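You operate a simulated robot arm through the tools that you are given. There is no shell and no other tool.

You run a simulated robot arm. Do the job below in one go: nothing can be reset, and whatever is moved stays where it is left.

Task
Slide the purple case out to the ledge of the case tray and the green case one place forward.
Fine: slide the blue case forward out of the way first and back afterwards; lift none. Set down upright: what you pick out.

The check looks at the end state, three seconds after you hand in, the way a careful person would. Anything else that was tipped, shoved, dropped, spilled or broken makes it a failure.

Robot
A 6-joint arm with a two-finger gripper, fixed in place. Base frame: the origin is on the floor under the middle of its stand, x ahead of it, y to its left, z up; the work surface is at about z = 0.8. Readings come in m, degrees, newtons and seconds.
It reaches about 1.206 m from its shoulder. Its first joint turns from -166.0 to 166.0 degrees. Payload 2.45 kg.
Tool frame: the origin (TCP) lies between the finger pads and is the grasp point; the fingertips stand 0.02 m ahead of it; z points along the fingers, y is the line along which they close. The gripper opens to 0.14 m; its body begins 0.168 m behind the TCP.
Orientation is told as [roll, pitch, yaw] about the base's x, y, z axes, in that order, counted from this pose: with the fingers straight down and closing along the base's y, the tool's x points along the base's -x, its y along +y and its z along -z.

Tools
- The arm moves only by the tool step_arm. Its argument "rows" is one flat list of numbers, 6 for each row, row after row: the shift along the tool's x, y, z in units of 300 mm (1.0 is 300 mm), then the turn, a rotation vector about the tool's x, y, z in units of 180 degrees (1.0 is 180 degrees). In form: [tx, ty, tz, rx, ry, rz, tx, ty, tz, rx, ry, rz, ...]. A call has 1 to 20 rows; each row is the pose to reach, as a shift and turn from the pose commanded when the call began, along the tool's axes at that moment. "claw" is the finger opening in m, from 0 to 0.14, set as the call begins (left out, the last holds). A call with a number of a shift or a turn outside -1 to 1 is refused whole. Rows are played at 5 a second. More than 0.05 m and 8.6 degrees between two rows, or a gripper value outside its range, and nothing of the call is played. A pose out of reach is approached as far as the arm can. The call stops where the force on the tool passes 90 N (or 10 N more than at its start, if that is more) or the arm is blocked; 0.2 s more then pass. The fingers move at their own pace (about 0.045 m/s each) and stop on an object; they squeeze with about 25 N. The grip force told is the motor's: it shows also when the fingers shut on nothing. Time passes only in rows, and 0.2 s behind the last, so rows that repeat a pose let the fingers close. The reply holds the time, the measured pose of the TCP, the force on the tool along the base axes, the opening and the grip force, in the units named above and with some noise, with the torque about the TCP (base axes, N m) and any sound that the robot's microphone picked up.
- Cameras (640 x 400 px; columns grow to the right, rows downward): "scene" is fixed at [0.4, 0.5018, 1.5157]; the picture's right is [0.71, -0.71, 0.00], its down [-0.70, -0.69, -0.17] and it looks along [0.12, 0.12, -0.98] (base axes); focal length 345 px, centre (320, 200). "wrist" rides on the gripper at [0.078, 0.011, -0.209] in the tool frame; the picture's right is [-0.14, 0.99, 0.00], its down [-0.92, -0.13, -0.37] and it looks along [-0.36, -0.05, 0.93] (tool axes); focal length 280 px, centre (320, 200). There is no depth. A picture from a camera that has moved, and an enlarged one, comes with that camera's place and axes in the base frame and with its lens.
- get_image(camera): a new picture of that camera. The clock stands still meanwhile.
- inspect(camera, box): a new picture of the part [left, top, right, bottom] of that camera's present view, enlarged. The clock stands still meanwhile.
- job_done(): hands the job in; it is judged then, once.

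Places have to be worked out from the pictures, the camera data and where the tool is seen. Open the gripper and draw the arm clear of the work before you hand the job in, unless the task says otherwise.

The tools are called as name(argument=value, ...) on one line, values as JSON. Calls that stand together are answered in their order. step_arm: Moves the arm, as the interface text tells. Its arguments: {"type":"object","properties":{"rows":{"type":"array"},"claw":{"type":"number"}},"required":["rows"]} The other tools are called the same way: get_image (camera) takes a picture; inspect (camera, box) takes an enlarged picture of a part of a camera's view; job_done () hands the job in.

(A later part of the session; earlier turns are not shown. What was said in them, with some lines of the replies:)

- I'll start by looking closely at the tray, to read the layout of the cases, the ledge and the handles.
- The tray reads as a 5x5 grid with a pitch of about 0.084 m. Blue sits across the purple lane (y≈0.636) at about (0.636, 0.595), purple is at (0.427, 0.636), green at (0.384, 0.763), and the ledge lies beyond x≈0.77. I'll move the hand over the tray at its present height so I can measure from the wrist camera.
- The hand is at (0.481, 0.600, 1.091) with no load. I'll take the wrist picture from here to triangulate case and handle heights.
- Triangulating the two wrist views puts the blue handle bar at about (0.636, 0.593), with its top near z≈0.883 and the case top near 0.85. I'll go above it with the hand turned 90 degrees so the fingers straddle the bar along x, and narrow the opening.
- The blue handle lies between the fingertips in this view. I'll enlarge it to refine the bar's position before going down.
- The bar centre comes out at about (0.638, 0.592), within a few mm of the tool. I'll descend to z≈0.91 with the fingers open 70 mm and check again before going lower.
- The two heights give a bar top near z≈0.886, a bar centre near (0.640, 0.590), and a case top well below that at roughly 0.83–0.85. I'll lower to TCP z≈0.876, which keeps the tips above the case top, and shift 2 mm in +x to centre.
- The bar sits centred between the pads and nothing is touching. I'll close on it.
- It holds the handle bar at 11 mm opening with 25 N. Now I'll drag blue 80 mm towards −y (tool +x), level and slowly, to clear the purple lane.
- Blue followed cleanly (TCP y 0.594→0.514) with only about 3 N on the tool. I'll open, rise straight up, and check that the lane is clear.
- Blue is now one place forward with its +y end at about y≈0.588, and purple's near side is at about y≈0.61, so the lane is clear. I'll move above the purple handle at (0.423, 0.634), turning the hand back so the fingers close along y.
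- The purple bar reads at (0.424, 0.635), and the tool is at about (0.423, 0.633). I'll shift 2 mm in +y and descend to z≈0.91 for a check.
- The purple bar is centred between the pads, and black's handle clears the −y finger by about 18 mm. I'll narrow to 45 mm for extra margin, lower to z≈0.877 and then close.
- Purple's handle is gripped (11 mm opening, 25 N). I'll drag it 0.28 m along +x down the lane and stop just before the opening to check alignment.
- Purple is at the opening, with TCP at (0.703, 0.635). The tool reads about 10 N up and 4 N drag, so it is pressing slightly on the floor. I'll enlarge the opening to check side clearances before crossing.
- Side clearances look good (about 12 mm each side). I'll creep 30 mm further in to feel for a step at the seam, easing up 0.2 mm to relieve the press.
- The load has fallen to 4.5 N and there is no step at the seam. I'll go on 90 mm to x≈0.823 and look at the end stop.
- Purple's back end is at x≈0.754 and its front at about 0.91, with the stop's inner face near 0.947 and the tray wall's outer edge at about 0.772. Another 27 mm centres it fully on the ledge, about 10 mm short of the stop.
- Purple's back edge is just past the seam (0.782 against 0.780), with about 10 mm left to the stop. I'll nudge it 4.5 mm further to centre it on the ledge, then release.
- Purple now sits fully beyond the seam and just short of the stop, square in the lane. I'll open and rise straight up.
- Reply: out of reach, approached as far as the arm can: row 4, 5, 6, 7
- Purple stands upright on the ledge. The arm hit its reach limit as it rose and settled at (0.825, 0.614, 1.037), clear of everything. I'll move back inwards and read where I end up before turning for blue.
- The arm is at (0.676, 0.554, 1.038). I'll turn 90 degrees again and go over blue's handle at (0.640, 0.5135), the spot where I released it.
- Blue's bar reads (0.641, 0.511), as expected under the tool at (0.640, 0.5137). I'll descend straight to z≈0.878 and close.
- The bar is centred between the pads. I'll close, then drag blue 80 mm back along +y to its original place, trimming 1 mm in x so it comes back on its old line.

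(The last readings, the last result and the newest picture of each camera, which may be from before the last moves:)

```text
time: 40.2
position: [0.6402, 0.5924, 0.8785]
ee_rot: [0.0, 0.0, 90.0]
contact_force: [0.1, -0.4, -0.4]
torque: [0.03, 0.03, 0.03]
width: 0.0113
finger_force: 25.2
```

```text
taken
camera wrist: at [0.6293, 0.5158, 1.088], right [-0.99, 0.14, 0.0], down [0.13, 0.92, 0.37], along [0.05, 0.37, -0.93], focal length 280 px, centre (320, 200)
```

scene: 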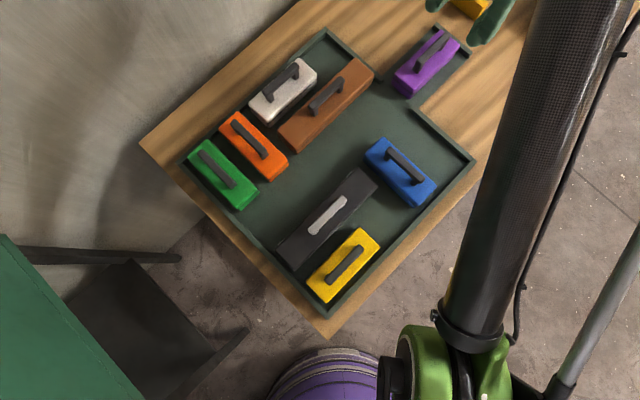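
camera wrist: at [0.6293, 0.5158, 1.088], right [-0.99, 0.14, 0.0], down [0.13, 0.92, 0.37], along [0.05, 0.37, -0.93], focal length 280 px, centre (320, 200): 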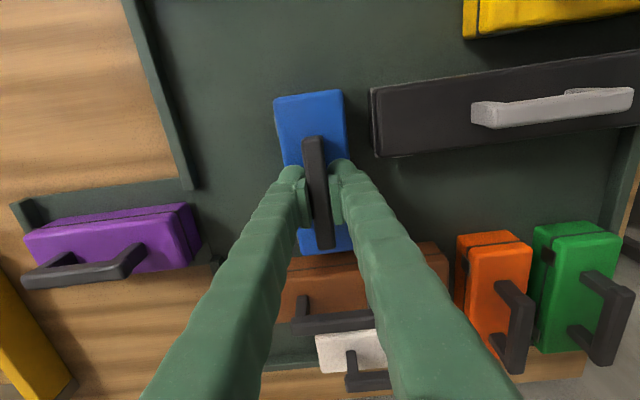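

Blue is back on its original spot, with the camera pose identical to the first grip, and purple stands on the ledge. I'll open and rise to about z≈1.05.

step_arm(rows=[0, 0, 0, 0, 0, 0, 0, 0, 0, 0, 0, 0, 0, 0, 0, 0, 0, 0, 0, 0, 0, 0, 0, 0], claw=0.06)

step_arm(rows=[0, 0, -0.05, 0, 0, 0, 0, 0, -0.15, 0, 0, 0, 0, 0, -0.28, 0, 0, 0, 0, 0, -0.41, 0, 0, 0, 0, 0, -0.56, 0, 0, 0, 0, 0, -0.56, 0, 0, 0])

get_image(camera="wrist")

```text
time: 41.2
position: [0.6398, 0.5932, 0.8794]
ee_rot: [0.0, 0.0, 90.1]
contact_force: [0.0, -0.3, 0.1]
torque: [0.0, 0.02, -0.01]
width: 0.06
finger_force: 0.0
```

```text
time: 42.6
position: [0.6391, 0.5929, 1.0483]
ee_rot: [0.0, 0.0, 90.0]
contact_force: [-1.3, -0.3, 0.4]
torque: [0.01, 0.02, 0.0]
width: 0.0601
finger_force: 0.0
```

```text
taken
camera wrist: at [0.6285, 0.5153, 1.2573], right [-0.99, 0.14, 0.0], down [0.13, 0.92, 0.37], along [0.05, 0.37, -0.93], focal length 280 px, centre (320, 200)
```

wrist: 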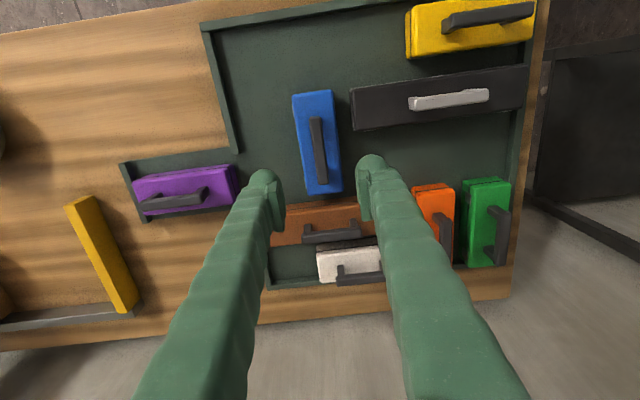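

Blue stands where it started. Next is green: its handle reads about (0.383, 0.764), so I'll travel over it at this height with the same 90 degree hand.

step_arm(rows=[-0.071, 0.1069, 0, 0, 0, 0, -0.1419, 0.2138, 0, 0, 0, 0, -0.2129, 0.3206, 0, 0, 0, 0, -0.2839, 0.4275, 0, 0, 0, 0, -0.3548, 0.5344, 0, 0, 0, 0, -0.4258, 0.6413, 0, 0, 0, 0, -0.4967, 0.7481, 0, 0, 0, 0, -0.5677, 0.855, 0, 0, 0, 0, -0.5677, 0.855, 0, 0, 0, 0], claw=0.05)

get_image(camera="wrist")

inspect(camera="wrist", box=[220, 80, 420, 240])

get_image(camera="scene")

```text
time: 44.6
position: [0.3808, 0.7627, 1.0475]
ee_rot: [0.0, 0.0, 90.1]
contact_force: [-0.3, 0.2, 0.0]
torque: [0.03, -0.02, -0.02]
width: 0.0499
finger_force: 0.1
```

```text
taken
camera wrist: at [0.3707, 0.6857, 1.2561], right [-0.99, 0.14, 0.0], down [0.13, 0.92, 0.37], along [0.05, 0.37, -0.93], focal length 280 px, centre (320, 200)
```

wrist: 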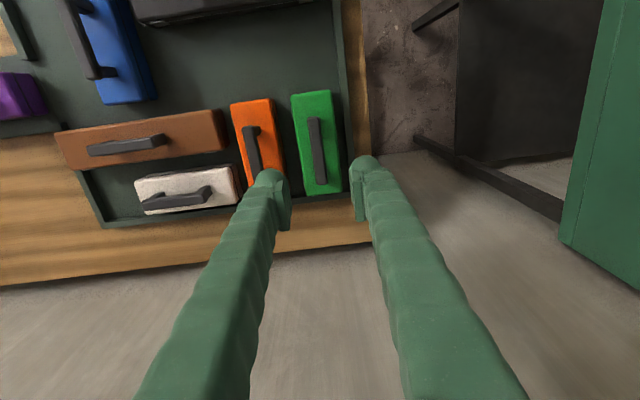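

```text
2.50 times, centred on (320, 160) of wrist
camera zoom: at [0.3707, 0.6857, 1.2561], right [-0.99, 0.14, 0.0], down [0.13, 0.92, 0.37], along [0.05, 0.37, -0.93], focal length 701 px, centre (320, 300)
```

zoom: 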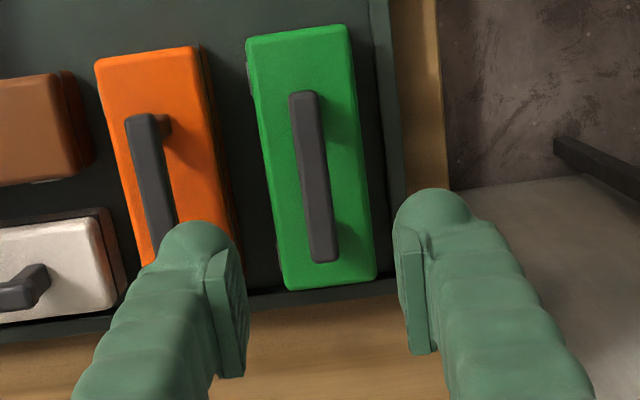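

```text
taken
```

scene: 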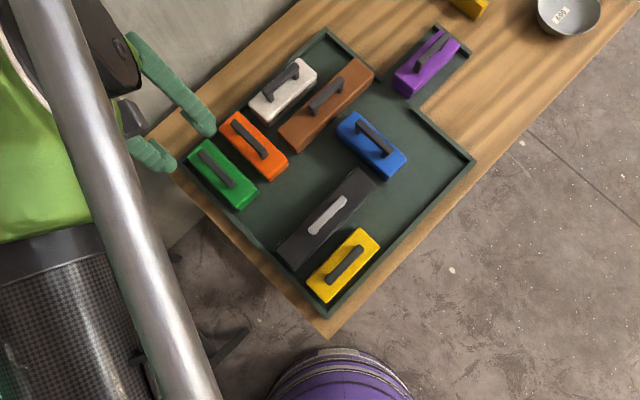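

Green's bar reads (0.385, 0.760), and orange's handle edge is at about x≈0.461, about 20 mm outside the finger. I'll shift 2.5 mm in +x, narrow to 45 mm and descend to z≈0.91 for a check.

step_arm(rows=[0, -0.0083, 0.1133, 0, 0, 0, 0, -0.0083, 0.2267, 0, 0, 0, 0, -0.0083, 0.34, 0, 0, 0, 0, -0.0083, 0.458, 0, 0, 0, 0, -0.0083, 0.458, 0, 0, 0], claw=0.045)

get_image(camera="wrist")

inspect(camera="wrist", box=[220, 80, 420, 240])

```text
time: 45.8
position: [0.3843, 0.7632, 0.9081]
ee_rot: [0.1, 0.0, 90.2]
contact_force: [0.5, -0.6, 0.3]
torque: [0.03, -0.03, 0.02]
width: 0.045
finger_force: 0.0
```

```text
taken
camera wrist: at [0.3747, 0.6853, 1.118], right [-0.99, 0.14, 0.0], down [0.13, 0.92, 0.37], along [0.05, 0.37, -0.93], focal length 280 px, centre (320, 200)
```

wrist: 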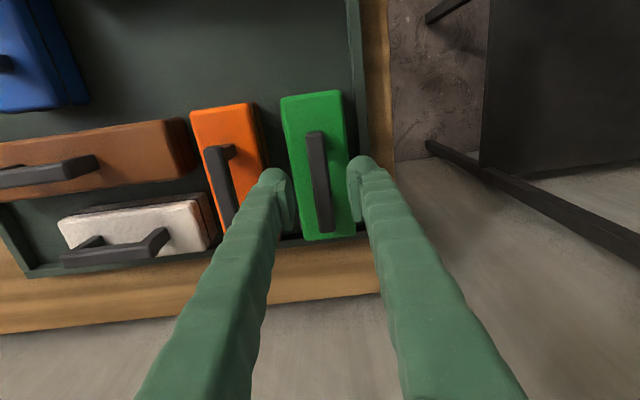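

```text
2.50 times, centred on (320, 160) of wrist
camera zoom: at [0.3747, 0.6853, 1.118], right [-0.99, 0.14, 0.0], down [0.13, 0.92, 0.37], along [0.05, 0.37, -0.93], focal length 701 px, centre (320, 300)
```

zoom: 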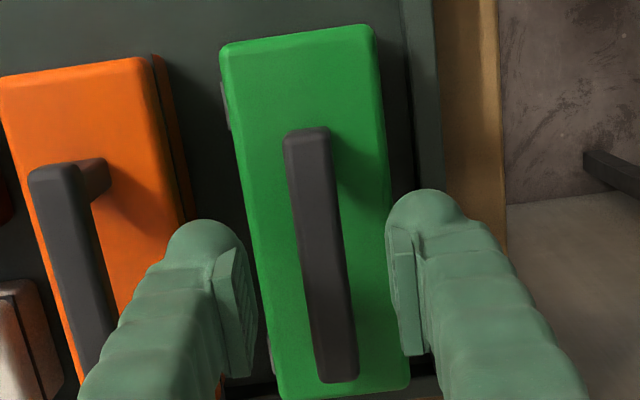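

Green's bar is centred between the pads, and the orange handle is well outside the left finger. I'll lower to z≈0.878 and close.

step_arm(rows=[0, 0, 0.035, 0, 0, 0, 0, 0, 0.07, 0, 0, 0, 0, 0, 0.102, 0, 0, 0, 0, 0, 0.102, 0, 0, 0])

step_arm(rows=[0, 0, 0, 0, 0, 0, 0, 0, 0, 0, 0, 0, 0, 0, 0, 0, 0, 0, 0, 0, 0, 0, 0, 0], claw=0)

get_image(camera="wrist")

```text
time: 46.8
position: [0.3859, 0.7631, 0.8779]
ee_rot: [0.0, 0.0, 90.1]
contact_force: [-1.0, 0.2, -0.4]
torque: [0.0, -0.02, 0.03]
width: 0.0448
finger_force: 0.1
```

```text
time: 47.8
position: [0.3855, 0.7627, 0.88]
ee_rot: [0.0, 0.0, 90.2]
contact_force: [-0.7, 0.9, 0.4]
torque: [0.01, 0.0, 0.02]
width: 0.0115
finger_force: 25.1
```

```text
taken
camera wrist: at [0.375, 0.6861, 1.0881], right [-0.99, 0.14, 0.0], down [0.13, 0.92, 0.37], along [0.05, 0.37, -0.93], focal length 280 px, centre (320, 200)
```

wrist: 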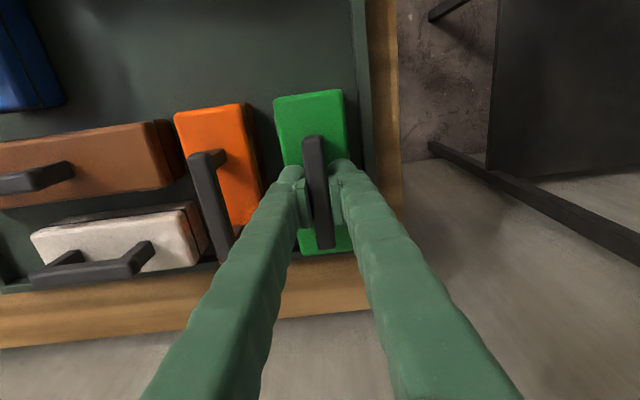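

Green is gripped (11.5 mm, 25 N). I'll drag it one cell (84.5 mm) towards −y, into the place purple vacated.

step_arm(rows=[0.0256, 0, 0, 0, 0, 0, 0.0512, 0, 0, 0, 0, 0, 0.0768, 0, 0, 0, 0, 0, 0.1024, 0, 0, 0, 0, 0, 0.128, 0, 0, 0, 0, 0, 0.1536, 0, 0, 0, 0, 0, 0.1793, 0, 0, 0, 0, 0, 0.2049, 0, 0, 0, 0, 0, 0.2305, 0, 0, 0, 0, 0, 0.2561, 0, 0, 0, 0, 0, 0.2817, 0, 0, 0, 0, 0, 0.2817, 0, 0, 0, 0, 0])

get_image(camera="wrist")

get_image(camera="scene")

```text
time: 50.4
position: [0.3849, 0.6778, 0.8781]
ee_rot: [0.1, 0.0, 90.1]
contact_force: [-0.7, -1.3, -0.5]
torque: [0.05, 0.02, 0.03]
width: 0.0115
finger_force: 25.2
```

```text
taken
camera wrist: at [0.3746, 0.6013, 1.0881], right [-0.99, 0.14, 0.0], down [0.13, 0.92, 0.37], along [0.05, 0.37, -0.93], focal length 280 px, centre (320, 200)
```

wrist: 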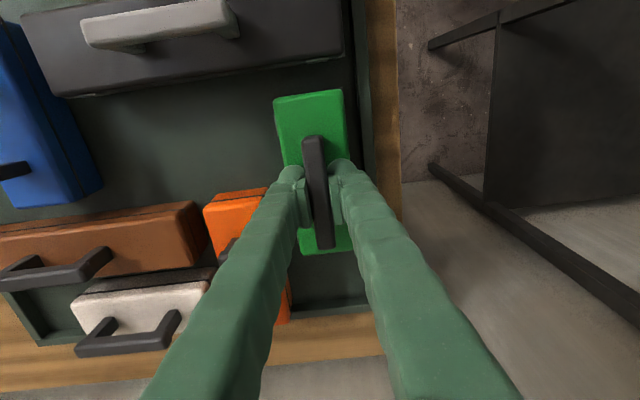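

```text
taken
```

scene: 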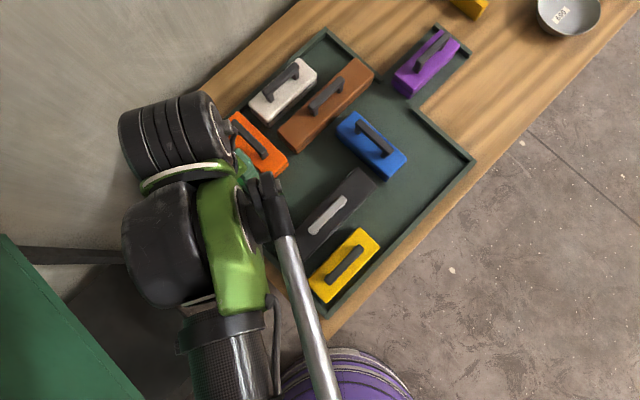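

Green moved 84.5 mm with almost no load and stands clear of black. I'll open, rise straight up, then withdraw so the scene camera gets a clear view.

step_arm(rows=[0, 0, 0, 0, 0, 0, 0, 0, 0, 0, 0, 0, 0, 0, 0, 0, 0, 0, 0, 0, 0, 0, 0, 0], claw=0.05)

step_arm(rows=[0, 0, -0.05, 0, 0, 0, 0, 0, -0.15, 0, 0, 0, 0, 0, -0.28, 0, 0, 0, 0, 0, -0.41, 0, 0, 0, 0, 0, -0.54, 0, 0, 0, 0, 0, -0.67, 0, 0, 0, 0, 0, -0.67, 0, 0, 0])

get_image(camera="wrist")

```text
time: 51.4
position: [0.3857, 0.6792, 0.8781]
ee_rot: [0.0, 0.0, 90.1]
contact_force: [-0.1, 0.0, -0.7]
torque: [0.0, 0.0, 0.0]
width: 0.0499
finger_force: 0.1
```

```text
time: 53.0
position: [0.3849, 0.678, 1.0791]
ee_rot: [0.0, 0.0, 90.1]
contact_force: [0.0, 0.7, -0.2]
torque: [0.0, 0.02, 0.01]
width: 0.05
finger_force: 0.0
```

```text
taken
camera wrist: at [0.3739, 0.601, 1.2896], right [-0.99, 0.14, 0.0], down [0.13, 0.92, 0.37], along [0.05, 0.37, -0.93], focal length 280 px, centre (320, 200)
```

wrist: 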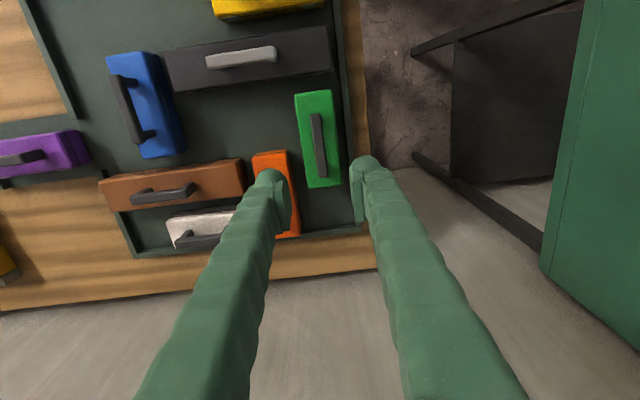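

Green stands one place forward, in line with its old column. I'll return to the starting pose, clear of the tray, with the gripper open.

step_arm(rows=[0.0383, 0.0292, -0.003, 0, 0, 0.0417, 0.0767, 0.0583, -0.006, 0, 0, 0.0833, 0.115, 0.0875, -0.009, 0, 0, 0.125, 0.1533, 0.1167, -0.012, 0, 0, 0.1667, 0.1917, 0.1458, -0.015, 0, 0, 0.2083, 0.23, 0.175, -0.018, 0, 0, 0.25, 0.2683, 0.2042, -0.021, 0, 0, 0.2917, 0.3067, 0.2333, -0.024, 0, 0, 0.3333, 0.345, 0.2625, -0.027, 0, 0, 0.375, 0.3833, 0.2917, -0.03, 0, 0, 0.4167, 0.4217, 0.3208, -0.033, 0, 0, 0.4583, 0.46, 0.35, -0.036, 0, 0, 0.5, 0.46, 0.35, -0.036, 0, 0, 0.5], claw=0.14)

get_image(camera="scene")

get_image(camera="wrist")

inspect(camera="scene", box=[170, 20, 490, 220])

inspect(camera="scene", box=[170, 120, 410, 320])

```text
time: 55.8
position: [0.2804, 0.5404, 1.0902]
ee_rot: [0.0, 0.0, 0.0]
contact_force: [-0.1, -0.7, 0.4]
torque: [0.01, -0.01, 0.01]
width: 0.1399
finger_force: 0.1
```

```text
taken
```

scene: 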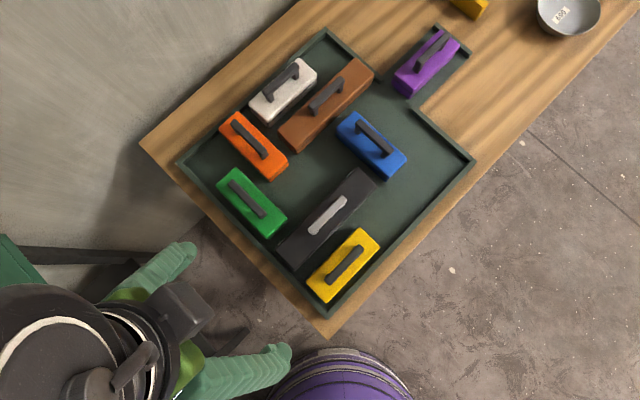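

```text
taken
camera wrist: at [0.2025, 0.5519, 1.3], right [0.14, 0.99, 0.0], down [0.92, -0.13, 0.37], along [0.36, -0.05, -0.93], focal length 280 px, centre (320, 200)
```

wrist: 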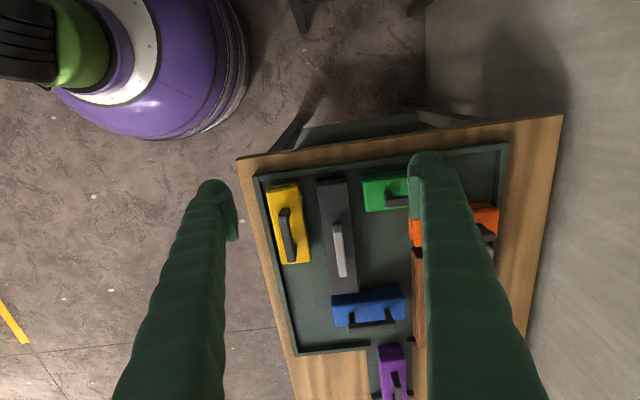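

```text
2.00 times, centred on (330, 120) of scene
camera zoom: at [0.4, 0.5018, 1.5157], right [0.71, -0.71, 0.0], down [-0.7, -0.69, -0.17], along [0.12, 0.12, -0.98], focal length 690 px, centre (300, 360)
```

zoom: 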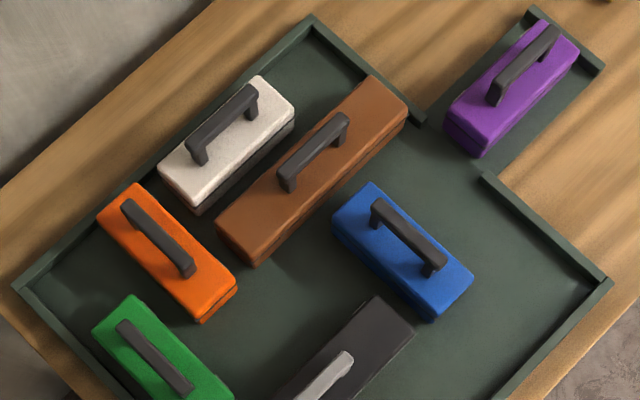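

```text
2.00 times, centred on (290, 220) of scene
camera zoom: at [0.4, 0.5018, 1.5157], right [0.71, -0.71, 0.0], down [-0.7, -0.69, -0.17], along [0.12, 0.12, -0.98], focal length 690 px, centre (380, 160)
```

zoom: 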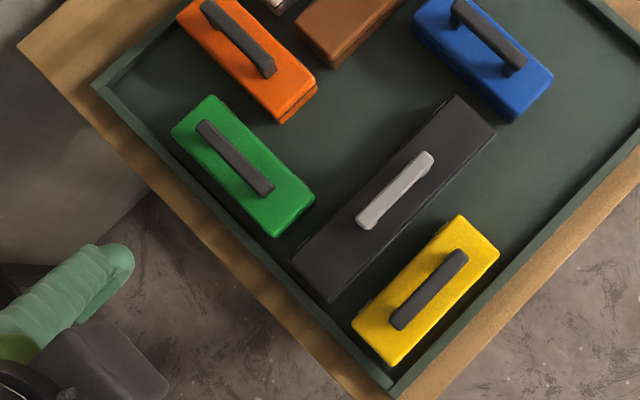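

The final pictures show purple fully on the ledge and green one place forward. Blue is back on its original pixels, and orange, white, brown, black and yellow have not moved. The gripper is open and the arm is clear at its starting pose, so I'm handing in.

job_done()

```text
The job is handed in.
```

The purple case is out on the ledge and the green case is one place forward. I handed the job in, and the check's result hasn't come back yet.

- **Purple:** it slid out through the opening and stands upright on the ledge, just short of the end stop.
- **Green:** it moved one place (84.5 mm) along its own length, towards −y. I took that as "forward" because it's the same direction blue had to go; the spot ahead of it in +x is taken by the orange case.
- **Blue:** I slid it 80 mm out of the way first, then back. In the last scene picture it is exactly where it began.
- **Other cases:** the last pictures show orange, white, brown, black and yellow unmoved.

All three were dragged by their handles without lifting. The gripper is open and the arm is back at its starting pose, clear of the tray.
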